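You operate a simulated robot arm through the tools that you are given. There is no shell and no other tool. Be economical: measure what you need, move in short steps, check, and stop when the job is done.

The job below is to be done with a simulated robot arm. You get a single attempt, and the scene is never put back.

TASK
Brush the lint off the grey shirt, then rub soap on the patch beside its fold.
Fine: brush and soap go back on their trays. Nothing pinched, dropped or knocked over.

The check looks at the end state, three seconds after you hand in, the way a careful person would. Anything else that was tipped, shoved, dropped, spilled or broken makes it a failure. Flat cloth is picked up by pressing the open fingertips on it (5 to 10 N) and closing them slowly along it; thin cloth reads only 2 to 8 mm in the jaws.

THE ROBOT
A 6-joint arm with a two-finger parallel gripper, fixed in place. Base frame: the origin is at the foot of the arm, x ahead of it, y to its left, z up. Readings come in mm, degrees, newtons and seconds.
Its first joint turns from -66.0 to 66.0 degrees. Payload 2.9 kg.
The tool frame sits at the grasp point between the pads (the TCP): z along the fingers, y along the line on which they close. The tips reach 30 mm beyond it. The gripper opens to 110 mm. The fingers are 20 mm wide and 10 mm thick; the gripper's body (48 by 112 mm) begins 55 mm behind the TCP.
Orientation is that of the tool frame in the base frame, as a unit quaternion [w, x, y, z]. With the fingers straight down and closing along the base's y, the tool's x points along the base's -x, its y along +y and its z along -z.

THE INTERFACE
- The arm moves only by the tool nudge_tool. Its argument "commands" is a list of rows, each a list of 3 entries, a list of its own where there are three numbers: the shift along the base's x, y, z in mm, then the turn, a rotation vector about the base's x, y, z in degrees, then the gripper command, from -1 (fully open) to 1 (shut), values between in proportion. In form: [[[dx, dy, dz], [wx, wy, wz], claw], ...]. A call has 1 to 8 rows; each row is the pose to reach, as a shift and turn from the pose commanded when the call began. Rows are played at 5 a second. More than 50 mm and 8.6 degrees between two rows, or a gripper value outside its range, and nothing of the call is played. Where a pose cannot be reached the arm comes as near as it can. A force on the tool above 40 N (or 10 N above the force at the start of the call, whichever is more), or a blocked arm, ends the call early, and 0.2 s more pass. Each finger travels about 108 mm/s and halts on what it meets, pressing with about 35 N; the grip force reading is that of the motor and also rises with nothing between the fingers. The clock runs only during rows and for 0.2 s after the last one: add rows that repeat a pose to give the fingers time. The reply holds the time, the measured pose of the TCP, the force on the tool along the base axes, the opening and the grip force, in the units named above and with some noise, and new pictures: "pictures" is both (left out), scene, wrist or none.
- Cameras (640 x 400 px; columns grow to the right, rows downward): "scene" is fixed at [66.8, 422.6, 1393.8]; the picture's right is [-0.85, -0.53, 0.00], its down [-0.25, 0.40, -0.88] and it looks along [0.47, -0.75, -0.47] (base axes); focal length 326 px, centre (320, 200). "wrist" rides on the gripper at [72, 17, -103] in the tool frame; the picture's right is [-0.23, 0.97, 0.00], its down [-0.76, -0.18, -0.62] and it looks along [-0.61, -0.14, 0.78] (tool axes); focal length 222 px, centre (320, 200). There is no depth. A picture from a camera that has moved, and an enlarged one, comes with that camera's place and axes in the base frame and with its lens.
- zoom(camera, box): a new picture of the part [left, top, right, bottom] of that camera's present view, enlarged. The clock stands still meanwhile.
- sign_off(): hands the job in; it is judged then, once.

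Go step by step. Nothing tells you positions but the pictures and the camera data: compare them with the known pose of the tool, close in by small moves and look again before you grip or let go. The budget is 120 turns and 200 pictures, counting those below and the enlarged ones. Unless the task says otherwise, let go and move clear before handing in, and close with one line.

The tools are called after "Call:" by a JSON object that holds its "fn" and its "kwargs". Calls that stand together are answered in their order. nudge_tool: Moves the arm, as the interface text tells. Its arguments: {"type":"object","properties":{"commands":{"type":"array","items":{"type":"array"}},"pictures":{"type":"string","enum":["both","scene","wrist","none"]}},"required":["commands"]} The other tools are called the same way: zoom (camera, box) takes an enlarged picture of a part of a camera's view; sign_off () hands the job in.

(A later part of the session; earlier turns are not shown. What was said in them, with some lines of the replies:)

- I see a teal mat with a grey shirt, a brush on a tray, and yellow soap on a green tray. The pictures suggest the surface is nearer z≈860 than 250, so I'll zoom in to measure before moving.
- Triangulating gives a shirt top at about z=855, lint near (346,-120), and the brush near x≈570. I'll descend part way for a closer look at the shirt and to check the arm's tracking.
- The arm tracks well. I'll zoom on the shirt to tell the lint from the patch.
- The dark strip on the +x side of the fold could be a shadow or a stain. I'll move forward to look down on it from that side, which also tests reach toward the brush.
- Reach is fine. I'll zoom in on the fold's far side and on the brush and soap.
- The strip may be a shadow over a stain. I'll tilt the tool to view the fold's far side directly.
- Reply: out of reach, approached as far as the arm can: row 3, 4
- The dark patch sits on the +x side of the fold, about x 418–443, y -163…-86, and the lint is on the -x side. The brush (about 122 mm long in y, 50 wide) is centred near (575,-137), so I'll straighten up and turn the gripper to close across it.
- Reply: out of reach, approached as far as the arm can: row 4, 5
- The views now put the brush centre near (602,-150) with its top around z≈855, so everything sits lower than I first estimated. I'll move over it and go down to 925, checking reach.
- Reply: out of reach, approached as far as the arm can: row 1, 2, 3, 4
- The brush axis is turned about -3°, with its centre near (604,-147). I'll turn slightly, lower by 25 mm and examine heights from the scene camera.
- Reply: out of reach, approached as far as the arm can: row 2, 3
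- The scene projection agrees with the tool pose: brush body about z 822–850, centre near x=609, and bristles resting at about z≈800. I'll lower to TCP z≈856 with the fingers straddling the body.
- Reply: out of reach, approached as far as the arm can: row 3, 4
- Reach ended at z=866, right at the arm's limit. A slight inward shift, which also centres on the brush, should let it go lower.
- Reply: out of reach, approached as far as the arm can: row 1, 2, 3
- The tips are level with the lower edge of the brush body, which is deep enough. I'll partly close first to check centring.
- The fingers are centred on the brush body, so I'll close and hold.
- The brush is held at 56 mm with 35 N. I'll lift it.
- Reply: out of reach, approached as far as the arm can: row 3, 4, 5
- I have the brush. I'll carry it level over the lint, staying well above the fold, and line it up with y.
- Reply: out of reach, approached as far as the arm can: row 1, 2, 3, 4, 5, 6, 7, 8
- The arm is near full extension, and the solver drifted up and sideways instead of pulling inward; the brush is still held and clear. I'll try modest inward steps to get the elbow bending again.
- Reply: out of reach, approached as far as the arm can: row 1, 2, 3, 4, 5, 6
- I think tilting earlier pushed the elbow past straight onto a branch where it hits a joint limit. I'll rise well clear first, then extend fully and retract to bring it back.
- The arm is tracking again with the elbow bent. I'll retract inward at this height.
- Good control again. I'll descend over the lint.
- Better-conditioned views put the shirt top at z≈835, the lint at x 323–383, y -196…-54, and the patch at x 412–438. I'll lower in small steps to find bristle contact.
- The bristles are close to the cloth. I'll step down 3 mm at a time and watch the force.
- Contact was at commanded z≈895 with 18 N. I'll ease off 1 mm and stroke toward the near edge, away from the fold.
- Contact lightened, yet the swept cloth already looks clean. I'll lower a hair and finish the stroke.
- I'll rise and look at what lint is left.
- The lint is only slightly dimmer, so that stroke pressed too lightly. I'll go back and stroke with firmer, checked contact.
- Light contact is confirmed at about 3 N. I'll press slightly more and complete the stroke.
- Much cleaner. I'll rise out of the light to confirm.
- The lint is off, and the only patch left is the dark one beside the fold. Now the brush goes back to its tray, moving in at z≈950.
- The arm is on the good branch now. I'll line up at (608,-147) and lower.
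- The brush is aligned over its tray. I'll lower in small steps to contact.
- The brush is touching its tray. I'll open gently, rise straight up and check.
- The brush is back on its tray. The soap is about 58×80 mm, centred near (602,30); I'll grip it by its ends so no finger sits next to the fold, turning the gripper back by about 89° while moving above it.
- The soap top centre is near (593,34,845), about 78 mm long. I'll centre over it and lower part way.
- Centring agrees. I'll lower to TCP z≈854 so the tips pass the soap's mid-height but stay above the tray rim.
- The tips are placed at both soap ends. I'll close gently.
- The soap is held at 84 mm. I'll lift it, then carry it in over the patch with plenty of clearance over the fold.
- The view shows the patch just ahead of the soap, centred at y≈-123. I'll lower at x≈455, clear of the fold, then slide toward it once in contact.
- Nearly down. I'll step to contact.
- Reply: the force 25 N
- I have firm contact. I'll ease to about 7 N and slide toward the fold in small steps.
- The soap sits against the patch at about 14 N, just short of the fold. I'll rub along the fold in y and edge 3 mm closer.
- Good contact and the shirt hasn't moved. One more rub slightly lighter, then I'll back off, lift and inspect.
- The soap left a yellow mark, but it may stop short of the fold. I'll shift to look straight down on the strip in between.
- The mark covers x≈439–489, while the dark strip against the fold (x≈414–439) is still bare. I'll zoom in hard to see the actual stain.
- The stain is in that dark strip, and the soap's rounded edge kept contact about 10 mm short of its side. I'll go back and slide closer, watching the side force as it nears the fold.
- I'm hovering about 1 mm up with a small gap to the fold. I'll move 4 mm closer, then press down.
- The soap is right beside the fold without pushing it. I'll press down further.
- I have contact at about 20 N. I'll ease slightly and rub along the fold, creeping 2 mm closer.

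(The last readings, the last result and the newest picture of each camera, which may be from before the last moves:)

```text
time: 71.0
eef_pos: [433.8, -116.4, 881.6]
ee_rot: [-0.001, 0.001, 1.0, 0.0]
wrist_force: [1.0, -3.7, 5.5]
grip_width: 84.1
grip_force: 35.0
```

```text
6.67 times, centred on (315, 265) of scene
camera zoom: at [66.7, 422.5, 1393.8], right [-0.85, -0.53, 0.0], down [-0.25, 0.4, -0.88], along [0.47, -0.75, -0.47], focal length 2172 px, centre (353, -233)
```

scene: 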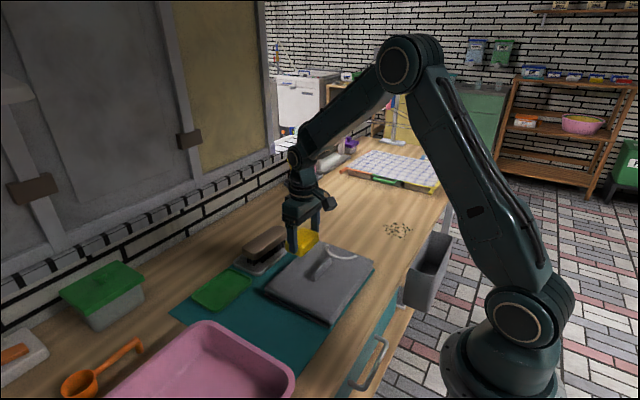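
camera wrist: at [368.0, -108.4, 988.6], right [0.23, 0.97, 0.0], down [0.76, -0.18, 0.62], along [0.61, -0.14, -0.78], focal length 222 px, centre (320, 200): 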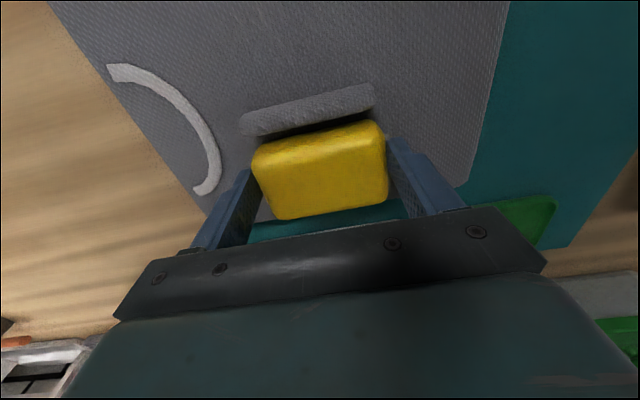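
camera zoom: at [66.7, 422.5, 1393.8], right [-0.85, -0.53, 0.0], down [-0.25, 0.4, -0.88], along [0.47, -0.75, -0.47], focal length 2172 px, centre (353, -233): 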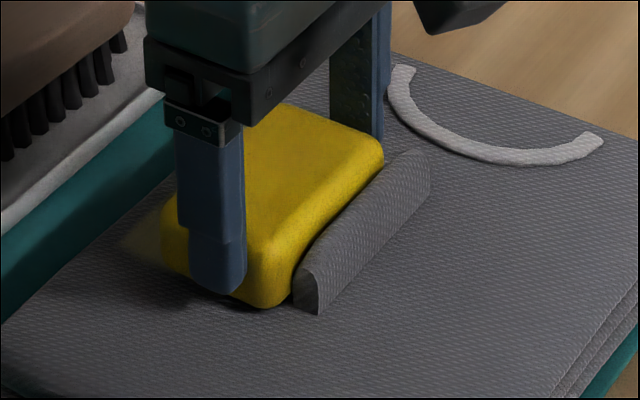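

There's still no side load from the fold. I'll edge 4 mm closer while rubbing.

Call:
{"fn": "nudge_tool", "kwargs": {"commands": [[[-1, -6, -0.2], [0, 0, 0], 0.2], [[-2, -13, -0.2], [0, 0, 0], 0.2], [[-2, -19, -0.2], [0, 0, 0], 0.2], [[-3, -13, -0.2], [0, 0, 0], 0.2], [[-4, -7, -0.2], [0, 0, 0], 0.2]], "pictures": "wrist"}}

Call:
{"fn": "zoom", "kwargs": {"camera": "scene", "box": [280, 235, 350, 295]}}

```text
time: 72.2
eef_pos: [433.3, -123.4, 881.6]
ee_rot: [0.002, 0.0, 1.0, -0.001]
wrist_force: [6.8, -5.6, 6.6]
grip_width: 84.0
grip_force: 35.1
camera wrist: at [358.9, -106.6, 985.1], right [0.23, 0.97, 0.0], down [0.76, -0.18, 0.62], along [0.61, -0.14, -0.78], focal length 222 px, centre (320, 200)
```

wrist: 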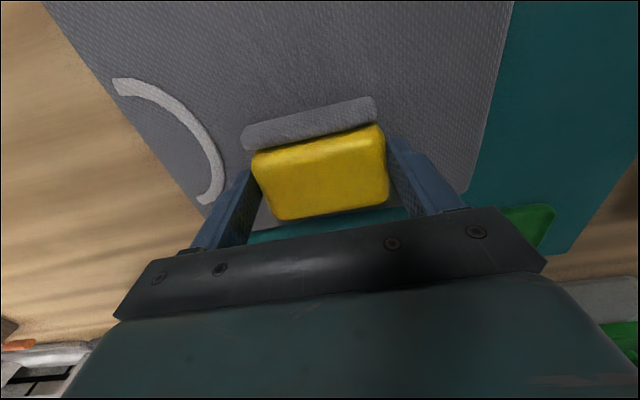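

```text
6.67 times, centred on (315, 265) of scene
camera zoom: at [66.8, 422.5, 1393.8], right [-0.85, -0.53, 0.0], down [-0.25, 0.4, -0.88], along [0.47, -0.75, -0.47], focal length 2172 px, centre (353, -233)
```

zoom: 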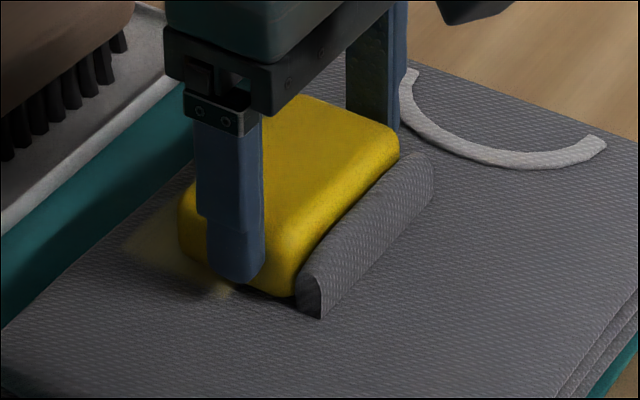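

The soap now touches the fold, and the shirt budged by about a millimetre. I'll back off 2 mm, do one light pass, then lift away.

Call:
{"fn": "nudge_tool", "kwargs": {"commands": [[[2, 0, 0.2], [0, 0, 0], 0.2], [[2, 7, 0.2], [0, 0, 0], 0.2], [[2, 0, 0.2], [0, 0, 0], 0.2], [[3, -8, 0.2], [0, 0, 0], 0.2], [[3, 0, 0.4], [0, 0, 0], 0.2], [[6, 0, 10], [0, 0, 0], 0.2], [[15, 0, 45], [0, 0, 0], 0.2], [[40, 0, 80], [0, 0, 0], 0.2]], "pictures": "none"}}

Call:
{"fn": "nudge_tool", "kwargs": {"commands": [[[20, 0, 20], [0, 0, 0], 0.2], [[29, 0, 38], [0, 0, 0], 0.2], [[29, 0, 38], [0, 0, 0], 0.2]], "pictures": "none"}}

Call:
{"fn": "zoom", "kwargs": {"camera": "wrist", "box": [200, 0, 400, 125]}}

Call:
{"fn": "zoom", "kwargs": {"camera": "scene", "box": [260, 225, 390, 330]}}

```text
time: 74.0
eef_pos: [471.2, -120.7, 960.9]
ee_rot: [-0.001, 0.0, 1.0, 0.0]
wrist_force: [0.0, 0.5, -0.5]
grip_width: 84.3
grip_force: 35.1
```

```text
time: 74.8
eef_pos: [500.0, -121.3, 996.9]
ee_rot: [0.001, 0.001, 1.0, 0.0]
wrist_force: [-0.1, 0.3, -1.2]
grip_width: 84.6
grip_force: 34.8
```

```text
3.20 times, centred on (300, 62) of wrist
camera zoom: at [427.6, -104.4, 1101.6], right [0.23, 0.97, 0.0], down [0.76, -0.18, 0.62], along [0.61, -0.14, -0.78], focal length 711 px, centre (384, 640)
```

zoom: 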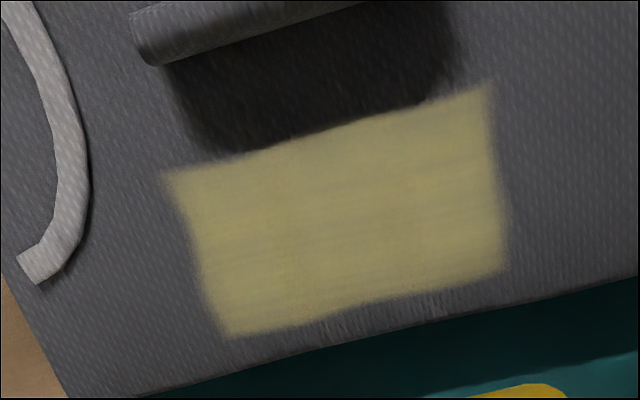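

```text
3.81 times, centred on (325, 278) of scene
camera zoom: at [66.8, 422.6, 1393.8], right [-0.85, -0.53, 0.0], down [-0.25, 0.4, -0.88], along [0.47, -0.75, -0.47], focal length 1241 px, centre (301, -95)
```

zoom: 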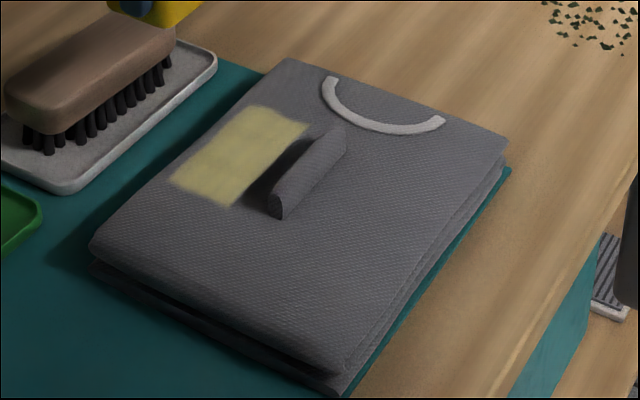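

The mark matches exactly what I swept at 14–18 N, so the lighter 5 N pass left nothing. I'll return beside the fold and press at about 13 N while rubbing, without touching the fold.

Call:
{"fn": "nudge_tool", "kwargs": {"commands": [[[-15, -1, -30], [0, 0, 0], 0.2], [[-35, -2, -65], [0, 0, 0], 0.2], [[-50, -3, -98], [0, 0, 0], 0.2], [[-50, -3, -110], [0, 0, 0], 0.2], [[-57, -3, -111], [0, 0, 0], 0.2], [[-63, -3, -112], [0, 0, 0], 0.2], [[-63, -3, -114.5], [0, 0, 0], 0.2], [[-63, -3, -114.5], [0, 0, 0], 0.2]], "pictures": "none"}}

Call:
{"fn": "nudge_tool", "kwargs": {"commands": [[[0, 0, -1], [0, 0, 0], 0.2], [[0, 0, -1], [0, 0, 0], 0.2]], "pictures": "none"}}

```text
time: 76.6
eef_pos: [437.5, -126.1, 884.0]
ee_rot: [0.001, 0.0, 1.0, 0.0]
wrist_force: [0.0, -0.3, -2.1]
grip_width: 84.3
grip_force: 34.8
```

```text
time: 77.2
eef_pos: [437.7, -127.0, 884.3]
ee_rot: [0.001, 0.0, 1.0, 0.0]
wrist_force: [1.3, -0.5, -1.2]
grip_width: 84.3
grip_force: 34.9
```

Call:
{"fn": "nudge_tool", "kwargs": {"commands": [[[0, 2, -1], [0, 0, 0], 0.2], [[0, 2, -1], [0, 0, 0], 0.2]], "pictures": "none"}}

Call:
{"fn": "nudge_tool", "kwargs": {"commands": [[[0, 0, -0.8], [0, 0, 0], 0.2], [[0, 0, -0.8], [0, 0, 0], 0.2]], "pictures": "none"}}

Call:
{"fn": "zoom", "kwargs": {"camera": "scene", "box": [280, 235, 350, 295]}}

```text
time: 77.8
eef_pos: [437.4, -124.3, 883.2]
ee_rot: [-0.001, 0.0, 1.0, 0.001]
wrist_force: [-0.2, -0.3, -1.2]
grip_width: 84.2
grip_force: 34.9
```

```text
time: 78.4
eef_pos: [437.1, -123.8, 881.2]
ee_rot: [0.0, -0.001, 1.0, 0.0]
wrist_force: [-0.3, 0.3, -0.8]
grip_width: 84.1
grip_force: 34.7
```

```text
6.67 times, centred on (315, 265) of scene
camera zoom: at [66.8, 422.6, 1393.8], right [-0.85, -0.53, 0.0], down [-0.25, 0.4, -0.88], along [0.47, -0.75, -0.47], focal length 2172 px, centre (353, -233)
```

zoom: 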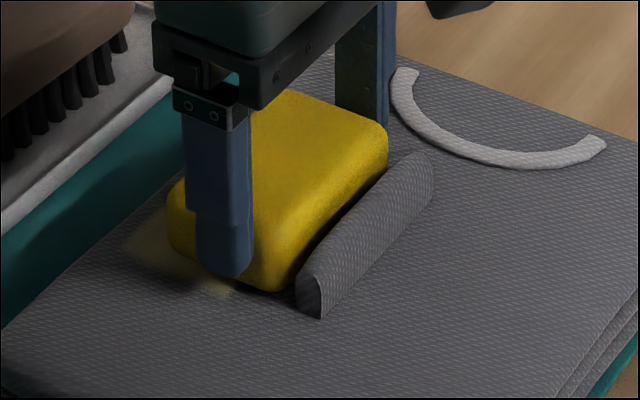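

Call:
{"fn": "nudge_tool", "kwargs": {"commands": [[[0, 0, -0.8], [0, 0, 0], 0.2], [[0, 0, -0.8], [0, 0, 0], 0.2]], "pictures": "none"}}

Call:
{"fn": "nudge_tool", "kwargs": {"commands": [[[0, 0, -0.6], [0, 0, 0], 0.2], [[0, 0, -0.6], [0, 0, 0], 0.2]], "pictures": "none"}}

```text
time: 79.0
eef_pos: [438.1, -123.5, 880.9]
ee_rot: [0.0, 0.0, 1.0, 0.0]
wrist_force: [-2.1, 0.7, 1.7]
grip_width: 84.4
grip_force: 35.0
```

```text
time: 79.6
eef_pos: [437.4, -123.7, 881.3]
ee_rot: [0.001, 0.001, 1.0, 0.0]
wrist_force: [-3.3, -0.9, 14.4]
grip_width: 84.3
grip_force: 35.1
```

About 16 N of contact. I'll rub along the fold at this depth.

Call:
{"fn": "nudge_tool", "kwargs": {"commands": [[[0, 5, 0], [0, 0, 0], 0.2], [[0, 10, 0], [0, 0, 0], 0.2], [[0, 5, 0], [0, 0, 0], 0.2], [[0, 0, 0], [0, 0, 0], 0.2], [[0, -6, 0], [0, 0, 0], 0.2], [[0, -12, 0], [0, 0, 0], 0.2], [[0, -6, 0], [0, 0, 0], 0.2]], "pictures": "none"}}

Call:
{"fn": "nudge_tool", "kwargs": {"commands": [[[-1, 6, -0.2], [0, 0, 0], 0.2], [[-1, 12, -0.2], [0, 0, 0], 0.2], [[-1, 16, -0.2], [0, 0, 0], 0.2], [[-1, 10, -0.2], [0, 0, 0], 0.2], [[-1, 4, -0.2], [0, 0, 0], 0.2], [[-1, -4, -0.2], [0, 0, 0], 0.2], [[-1, 2, -0.2], [0, 0, 0], 0.2]], "pictures": "none"}}

Call:
{"fn": "nudge_tool", "kwargs": {"commands": [[[2, 2, 3], [0, 0, 0], 0.2], [[6, 2, 15], [0, 0, 0], 0.2], [[15, 2, 50], [0, 0, 0], 0.2], [[40, 2, 85], [0, 0, 0], 0.2], [[64, 2, 115], [0, 0, 0], 0.2], [[64, 2, 115], [0, 0, 0], 0.2]], "pictures": "none"}}

Call:
{"fn": "zoom", "kwargs": {"camera": "wrist", "box": [200, 0, 400, 125]}}

Call:
{"fn": "zoom", "kwargs": {"camera": "scene", "box": [260, 225, 390, 330]}}

```text
time: 81.2
eef_pos: [436.7, -129.7, 881.2]
ee_rot: [-0.001, 0.001, 1.0, -0.003]
wrist_force: [-0.5, -5.9, 12.4]
grip_width: 84.4
grip_force: 35.1
```

```text
time: 82.8
eef_pos: [436.6, -131.6, 880.8]
ee_rot: [0.002, 0.004, 1.0, -0.003]
wrist_force: [0.7, -10.0, 23.7]
grip_width: 84.3
grip_force: 34.7
```

```text
time: 84.2
eef_pos: [501.0, -125.5, 996.2]
ee_rot: [0.0, 0.0, 1.0, 0.001]
wrist_force: [-0.4, 0.7, -1.6]
grip_width: 84.3
grip_force: 35.5
```

```text
3.20 times, centred on (300, 62) of wrist
camera zoom: at [427.9, -108.9, 1100.5], right [0.23, 0.97, 0.0], down [0.76, -0.18, 0.62], along [0.61, -0.14, -0.78], focal length 711 px, centre (384, 640)
```

zoom: 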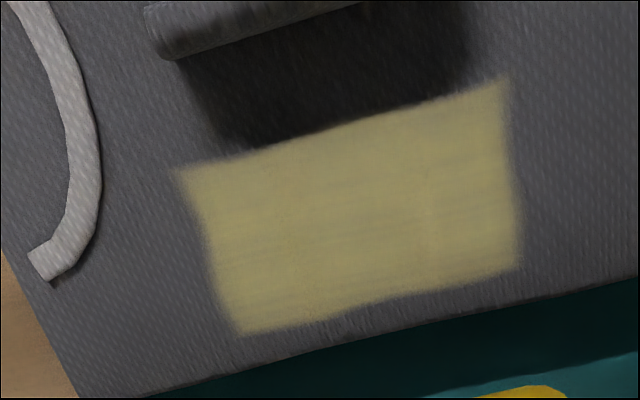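

```text
3.81 times, centred on (325, 278) of scene
camera zoom: at [66.8, 422.6, 1393.8], right [-0.85, -0.53, 0.0], down [-0.25, 0.4, -0.88], along [0.47, -0.75, -0.47], focal length 1241 px, centre (301, -95)
```

zoom: 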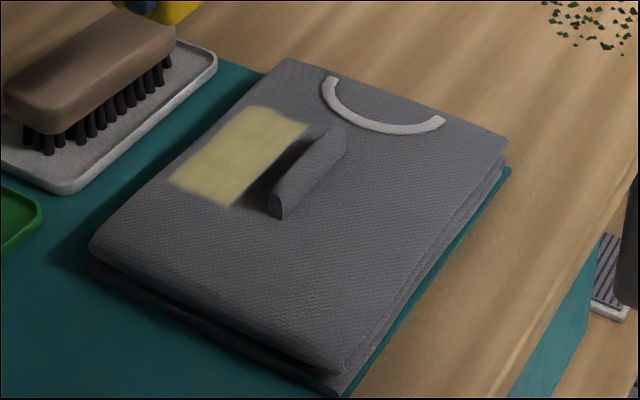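

The mark didn't grow despite firm rubbing, so it is probably a fixed patch area at x≈439–489 and the dark strip only the fold's shadow. To test that and complete coverage, I'll rub once more centred on the mark with a wider sweep.

Call:
{"fn": "nudge_tool", "kwargs": {"commands": [[[-15, 2, -35], [0, 0, 0], 0.2], [[-30, 2, -70], [0, 0, 0], 0.2], [[-44, 2, -100], [0, 0, 0], 0.2], [[-44, 2, -110], [0, 0, 0], 0.2], [[-44, 2, -113], [0, 0, 0], 0.2], [[-44, 2, -114.5], [0, 0, 0], 0.2], [[-44, 2, -114.5], [0, 0, 0], 0.2]], "pictures": "none"}}

Call:
{"fn": "nudge_tool", "kwargs": {"commands": [[[0, 2, -0.8], [0, 0, 0], 0.2], [[0, 2, -0.8], [0, 0, 0], 0.2]], "pictures": "none"}}

```text
time: 85.8
eef_pos: [457.1, -122.7, 880.3]
ee_rot: [0.0, 0.0, 1.0, 0.0]
wrist_force: [-0.8, 1.0, 4.1]
grip_width: 84.4
grip_force: 34.4
```

```text
time: 86.4
eef_pos: [455.5, -124.3, 880.4]
ee_rot: [0.001, 0.0, 1.0, 0.0]
wrist_force: [-2.0, -5.0, 11.4]
grip_width: 84.4
grip_force: 35.2
```

Call:
{"fn": "nudge_tool", "kwargs": {"commands": [[[0, 6, 0], [0, 0, 0], 0.2], [[0, 12, 0], [0, 0, 0], 0.2], [[0, 18, 0], [0, 0, 0], 0.2], [[-4, 10, 0], [0, 0, 0], 0.2], [[-4, 2, 0], [0, 0, 0], 0.2], [[-4, -6, 0], [0, 0, 0], 0.2], [[0, -14, 0], [0, 0, 0], 0.2], [[2, -20, 0], [0, 0, 0], 0.2]], "pictures": "none"}}

Call:
{"fn": "nudge_tool", "kwargs": {"commands": [[[0, 8, 0], [0, 0, 0], 0.2], [[-4, 14, 0], [0, 0, 0], 0.2], [[-6, 20, 0], [0, 0, 0], 0.2], [[-2, 20, 5], [0, 0, 0], 0.2], [[5, 20, 40], [0, 0, 0], 0.2], [[30, 20, 80], [0, 0, 0], 0.2], [[42, 20, 115], [0, 0, 0], 0.2], [[42, 20, 115], [0, 0, 0], 0.2]], "pictures": "none"}}

Call:
{"fn": "zoom", "kwargs": {"camera": "wrist", "box": [200, 0, 400, 125]}}

Call:
{"fn": "zoom", "kwargs": {"camera": "scene", "box": [260, 225, 390, 330]}}

```text
time: 88.2
eef_pos: [458.1, -141.4, 880.2]
ee_rot: [-0.001, -0.001, 1.0, -0.002]
wrist_force: [-2.6, 10.5, 24.9]
grip_width: 84.5
grip_force: 34.8
```

```text
time: 90.0
eef_pos: [502.8, -123.2, 994.0]
ee_rot: [0.0, 0.0, 1.0, -0.001]
wrist_force: [-0.5, 0.0, -1.2]
grip_width: 84.2
grip_force: 35.2
```

```text
3.20 times, centred on (300, 62) of wrist
camera zoom: at [430.2, -105.5, 1098.4], right [0.23, 0.97, 0.0], down [0.76, -0.18, 0.62], along [0.61, -0.14, -0.78], focal length 711 px, centre (384, 640)
```

zoom: 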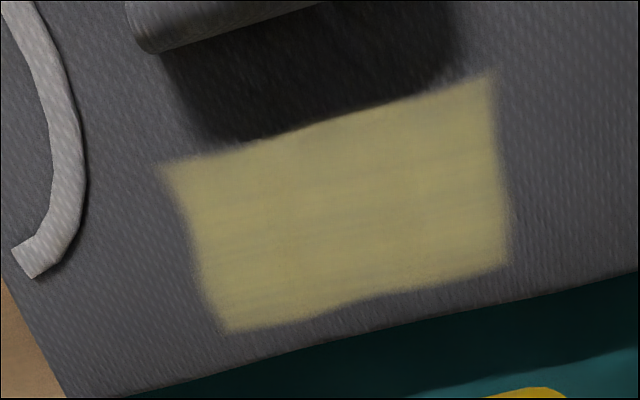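

```text
3.81 times, centred on (325, 278) of scene
camera zoom: at [66.8, 422.6, 1393.8], right [-0.85, -0.53, 0.0], down [-0.25, 0.4, -0.88], along [0.47, -0.75, -0.47], focal length 1241 px, centre (301, -95)
```

zoom: 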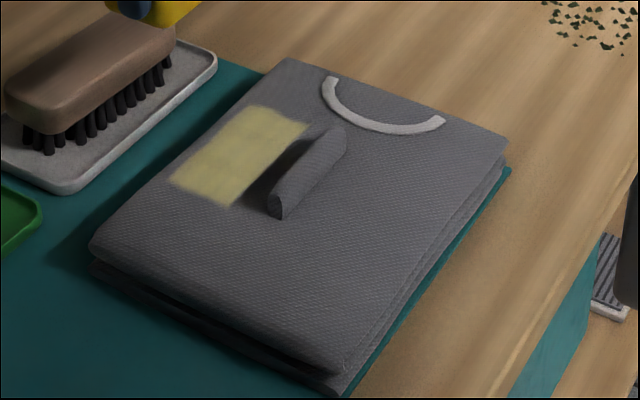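

The mark is unchanged by the wider sweep, so the patch is fully soaped and the shirt is still in place. I'll carry the soap back over its tray.

Call:
{"fn": "nudge_tool", "kwargs": {"commands": [[[12, 25, -10], [0, 0, 0], 0.2], [[25, 55, -25], [0, 0, 0], 0.2], [[40, 85, -35], [0, 0, 0], 0.2], [[60, 115, -50], [0, 0, -1], 0.2], [[80, 140, -70], [0, 0, -2], 0.2], [[93, 157, -100], [0, 0, -2], 0.2], [[93, 157, -118], [0, 0, -2], 0.2], [[93, 157, -118], [0, 0, -2], 0.2]], "pictures": "wrist"}}

Call:
{"fn": "zoom", "kwargs": {"camera": "scene", "box": [160, 220, 280, 320]}}

```text
time: 91.8
eef_pos: [593.0, 37.0, 876.5]
ee_rot: [-0.001, 0.018, 1.0, 0.0]
wrist_force: [1.0, 0.0, -1.8]
grip_width: 84.5
grip_force: 35.6
camera wrist: at [521.1, 55.3, 980.8], right [0.26, 0.97, 0.0], down [0.75, -0.2, 0.62], along [0.6, -0.16, -0.78], focal length 222 px, centre (320, 200)
```

wrist: 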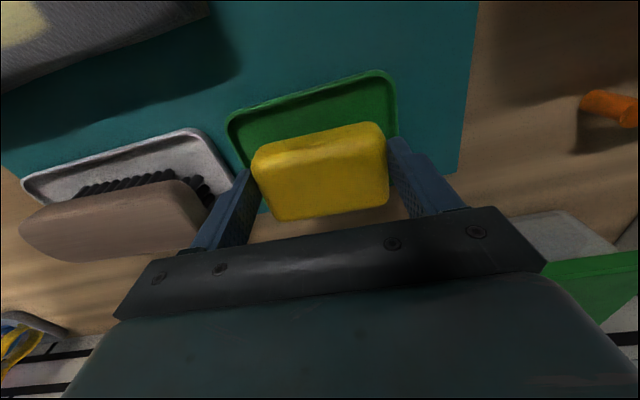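

```text
4.00 times, centred on (220, 270) of scene
camera zoom: at [66.8, 422.6, 1393.8], right [-0.85, -0.53, 0.0], down [-0.25, 0.4, -0.88], along [0.47, -0.75, -0.47], focal length 1303 px, centre (720, -80)
```

zoom: 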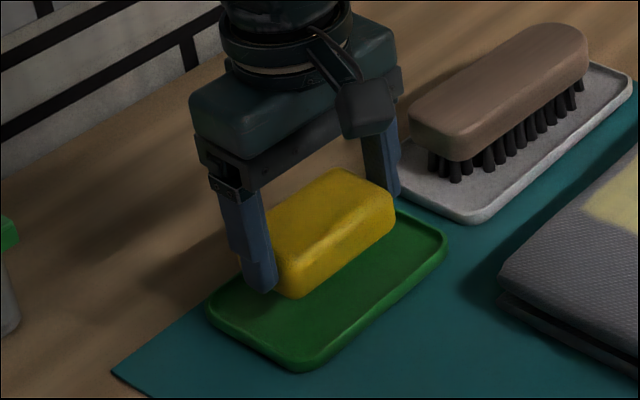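

The soap is lined up over its tray. I'll lower it gently.

Call:
{"fn": "nudge_tool", "kwargs": {"commands": [[[0, -2, -8], [0, 0, 0], 0.2], [[0, -2, -16], [0, 0, 0], 0.2], [[0, -2, -20], [0, 0, 0], 0.2], [[0, -2, -20], [0, 0, 0], 0.2]], "pictures": "none"}}

Call:
{"fn": "nudge_tool", "kwargs": {"commands": [[[0, 0, -1.5], [0, 0, 0], 0.2], [[0, 0, -1.5], [0, 0, 0], 0.2]], "pictures": "none"}}

Call:
{"fn": "nudge_tool", "kwargs": {"commands": [[[0, 0, -1.5], [0, 0, 0], 0.2], [[0, 0, -1.5], [0, 0, 0], 0.2]], "pictures": "none"}}

```text
time: 92.8
eef_pos: [593.0, 32.6, 855.7]
ee_rot: [0.0, 0.017, 1.0, -0.001]
wrist_force: [0.2, 0.2, -1.0]
grip_width: 84.4
grip_force: 34.5
```

```text
time: 93.4
eef_pos: [593.0, 32.3, 854.1]
ee_rot: [0.0, 0.018, 1.0, 0.0]
wrist_force: [-0.6, 0.5, -1.9]
grip_width: 84.4
grip_force: 34.8
```

```text
time: 94.0
eef_pos: [591.9, 33.3, 854.1]
ee_rot: [0.0, 0.017, 1.0, 0.0]
wrist_force: [-0.4, 0.6, -1.3]
grip_width: 84.5
grip_force: 34.7
```

Call:
{"fn": "nudge_tool", "kwargs": {"commands": [[[0, 0, -1], [0, 0, 0], 0.2], [[0, 0, -1], [0, 0, 0], 0.2]], "pictures": "none"}}

Call:
{"fn": "nudge_tool", "kwargs": {"commands": [[[0, 0, -1], [0, 0, 0], 0.2], [[0, 0, -1], [0, 0, 0], 0.2]], "pictures": "none"}}

Call:
{"fn": "zoom", "kwargs": {"camera": "scene", "box": [160, 220, 280, 320]}}

```text
time: 94.6
eef_pos: [594.1, 34.0, 852.5]
ee_rot: [0.0, 0.017, 1.0, 0.001]
wrist_force: [0.2, 0.4, -0.5]
grip_width: 84.5
grip_force: 35.2
```

```text
time: 95.2
eef_pos: [592.6, 33.0, 852.5]
ee_rot: [0.0, 0.018, 1.0, -0.001]
wrist_force: [0.4, 0.6, -1.9]
grip_width: 84.2
grip_force: 35.5
```

```text
4.00 times, centred on (220, 270) of scene
camera zoom: at [66.8, 422.6, 1393.8], right [-0.85, -0.53, 0.0], down [-0.25, 0.4, -0.88], along [0.47, -0.75, -0.47], focal length 1303 px, centre (720, -80)
```

zoom: 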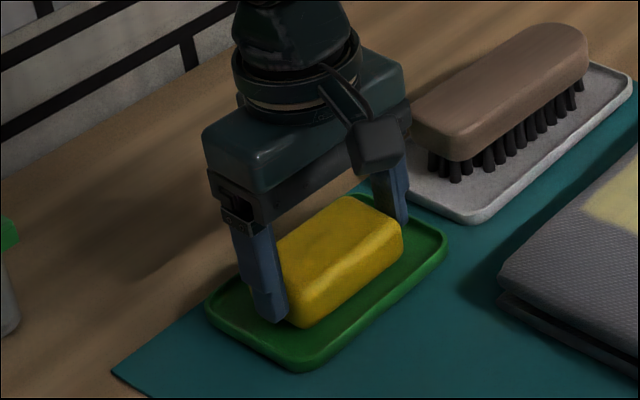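

Call:
{"fn": "nudge_tool", "kwargs": {"commands": [[[0, 0, -1], [0, 0, 0], 0.2], [[0, 0, -1], [0, 0, 0], 0.2]], "pictures": "none"}}

Call:
{"fn": "nudge_tool", "kwargs": {"commands": [[[0, 0, -1], [0, 0, 0], 0.2], [[0, 0, -1], [0, 0, 0], 0.2]], "pictures": "none"}}

```text
time: 95.8
eef_pos: [594.1, 33.2, 850.4]
ee_rot: [0.0, 0.018, 1.0, 0.0]
wrist_force: [-0.3, 0.1, -1.6]
grip_width: 84.4
grip_force: 35.3
```

```text
time: 96.4
eef_pos: [592.9, 33.9, 850.4]
ee_rot: [0.001, 0.018, 1.0, 0.0]
wrist_force: [-0.5, -1.3, 6.0]
grip_width: 84.4
grip_force: 34.9
```

The soap is touching its tray. I'll open gently and go straight up.

Call:
{"fn": "nudge_tool", "kwargs": {"commands": [[[0, 0, 0], [0, 0, 0], -0.5], [[0, 0, 0], [0, 0, 0], -0.7], [[0, 0, 0], [0, 0, 0], -0.95], [[0, 0, 0], [0, 0, 0], -0.95], [[0, 0, 20], [0, 0, 0], -0.95], [[0, 0, 55], [0, 0, 0], -0.95], [[-20, 0, 100], [0, 0, 0], -0.95], [[-40, 0, 140], [0, 0, 0], -0.95]]}}

Call:
{"fn": "zoom", "kwargs": {"camera": "scene", "box": [170, 220, 390, 340]}}

```text
time: 98.2
eef_pos: [551.5, 35.1, 989.9]
ee_rot: [0.0, 0.017, 1.0, -0.001]
wrist_force: [-0.2, -1.3, -0.2]
grip_width: 107.2
grip_force: 0.1
camera wrist: at [479.0, 54.6, 1094.1], right [0.26, 0.97, 0.0], down [0.76, -0.2, 0.62], along [0.6, -0.16, -0.78], focal length 222 px, centre (320, 200)
```

scene: 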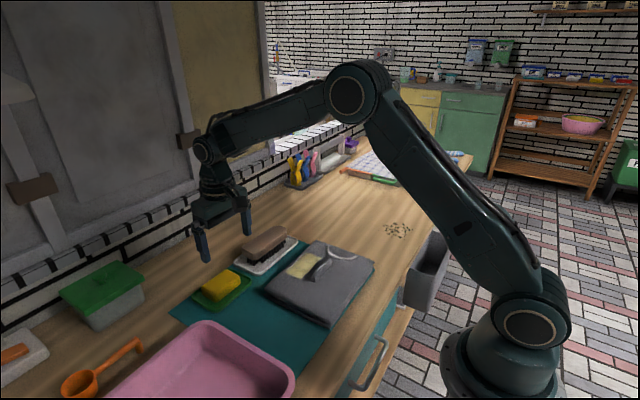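
wrist: 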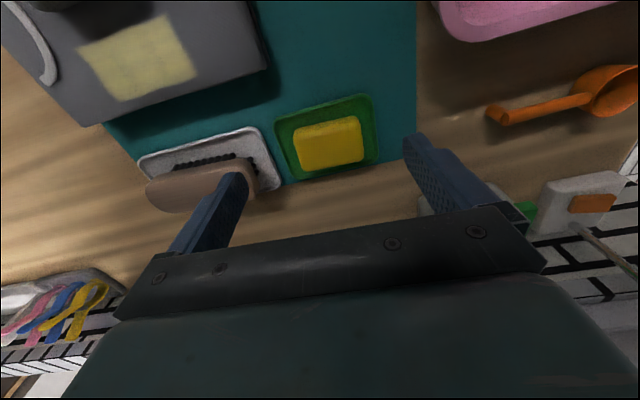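

```text
2.91 times, centred on (280, 280) of scene
camera zoom: at [66.8, 422.6, 1393.8], right [-0.85, -0.53, 0.0], down [-0.25, 0.4, -0.88], along [0.47, -0.75, -0.47], focal length 948 px, centre (436, -33)
```

zoom: 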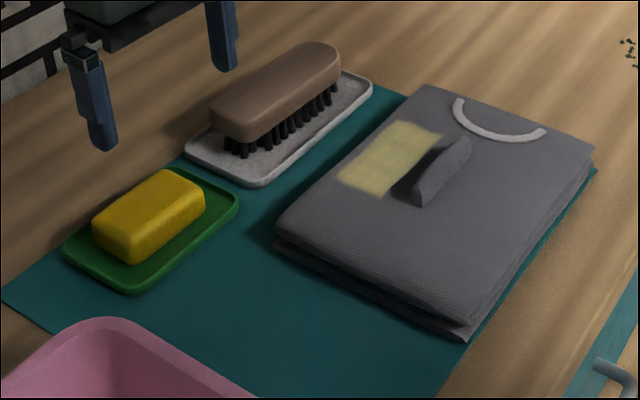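

The lint is off, the patch is soaped, brush and soap are on their trays, and the gripper is open and clear, so I'm handing in.

Call:
{"fn": "sign_off", "kwargs": {}}

```text
The job is handed in.
```

I brushed the lint off the grey shirt, soaped the patch beside its fold and put the brush and soap back on their trays; the soap nudged the fold once, moving the shirt about 1 mm.
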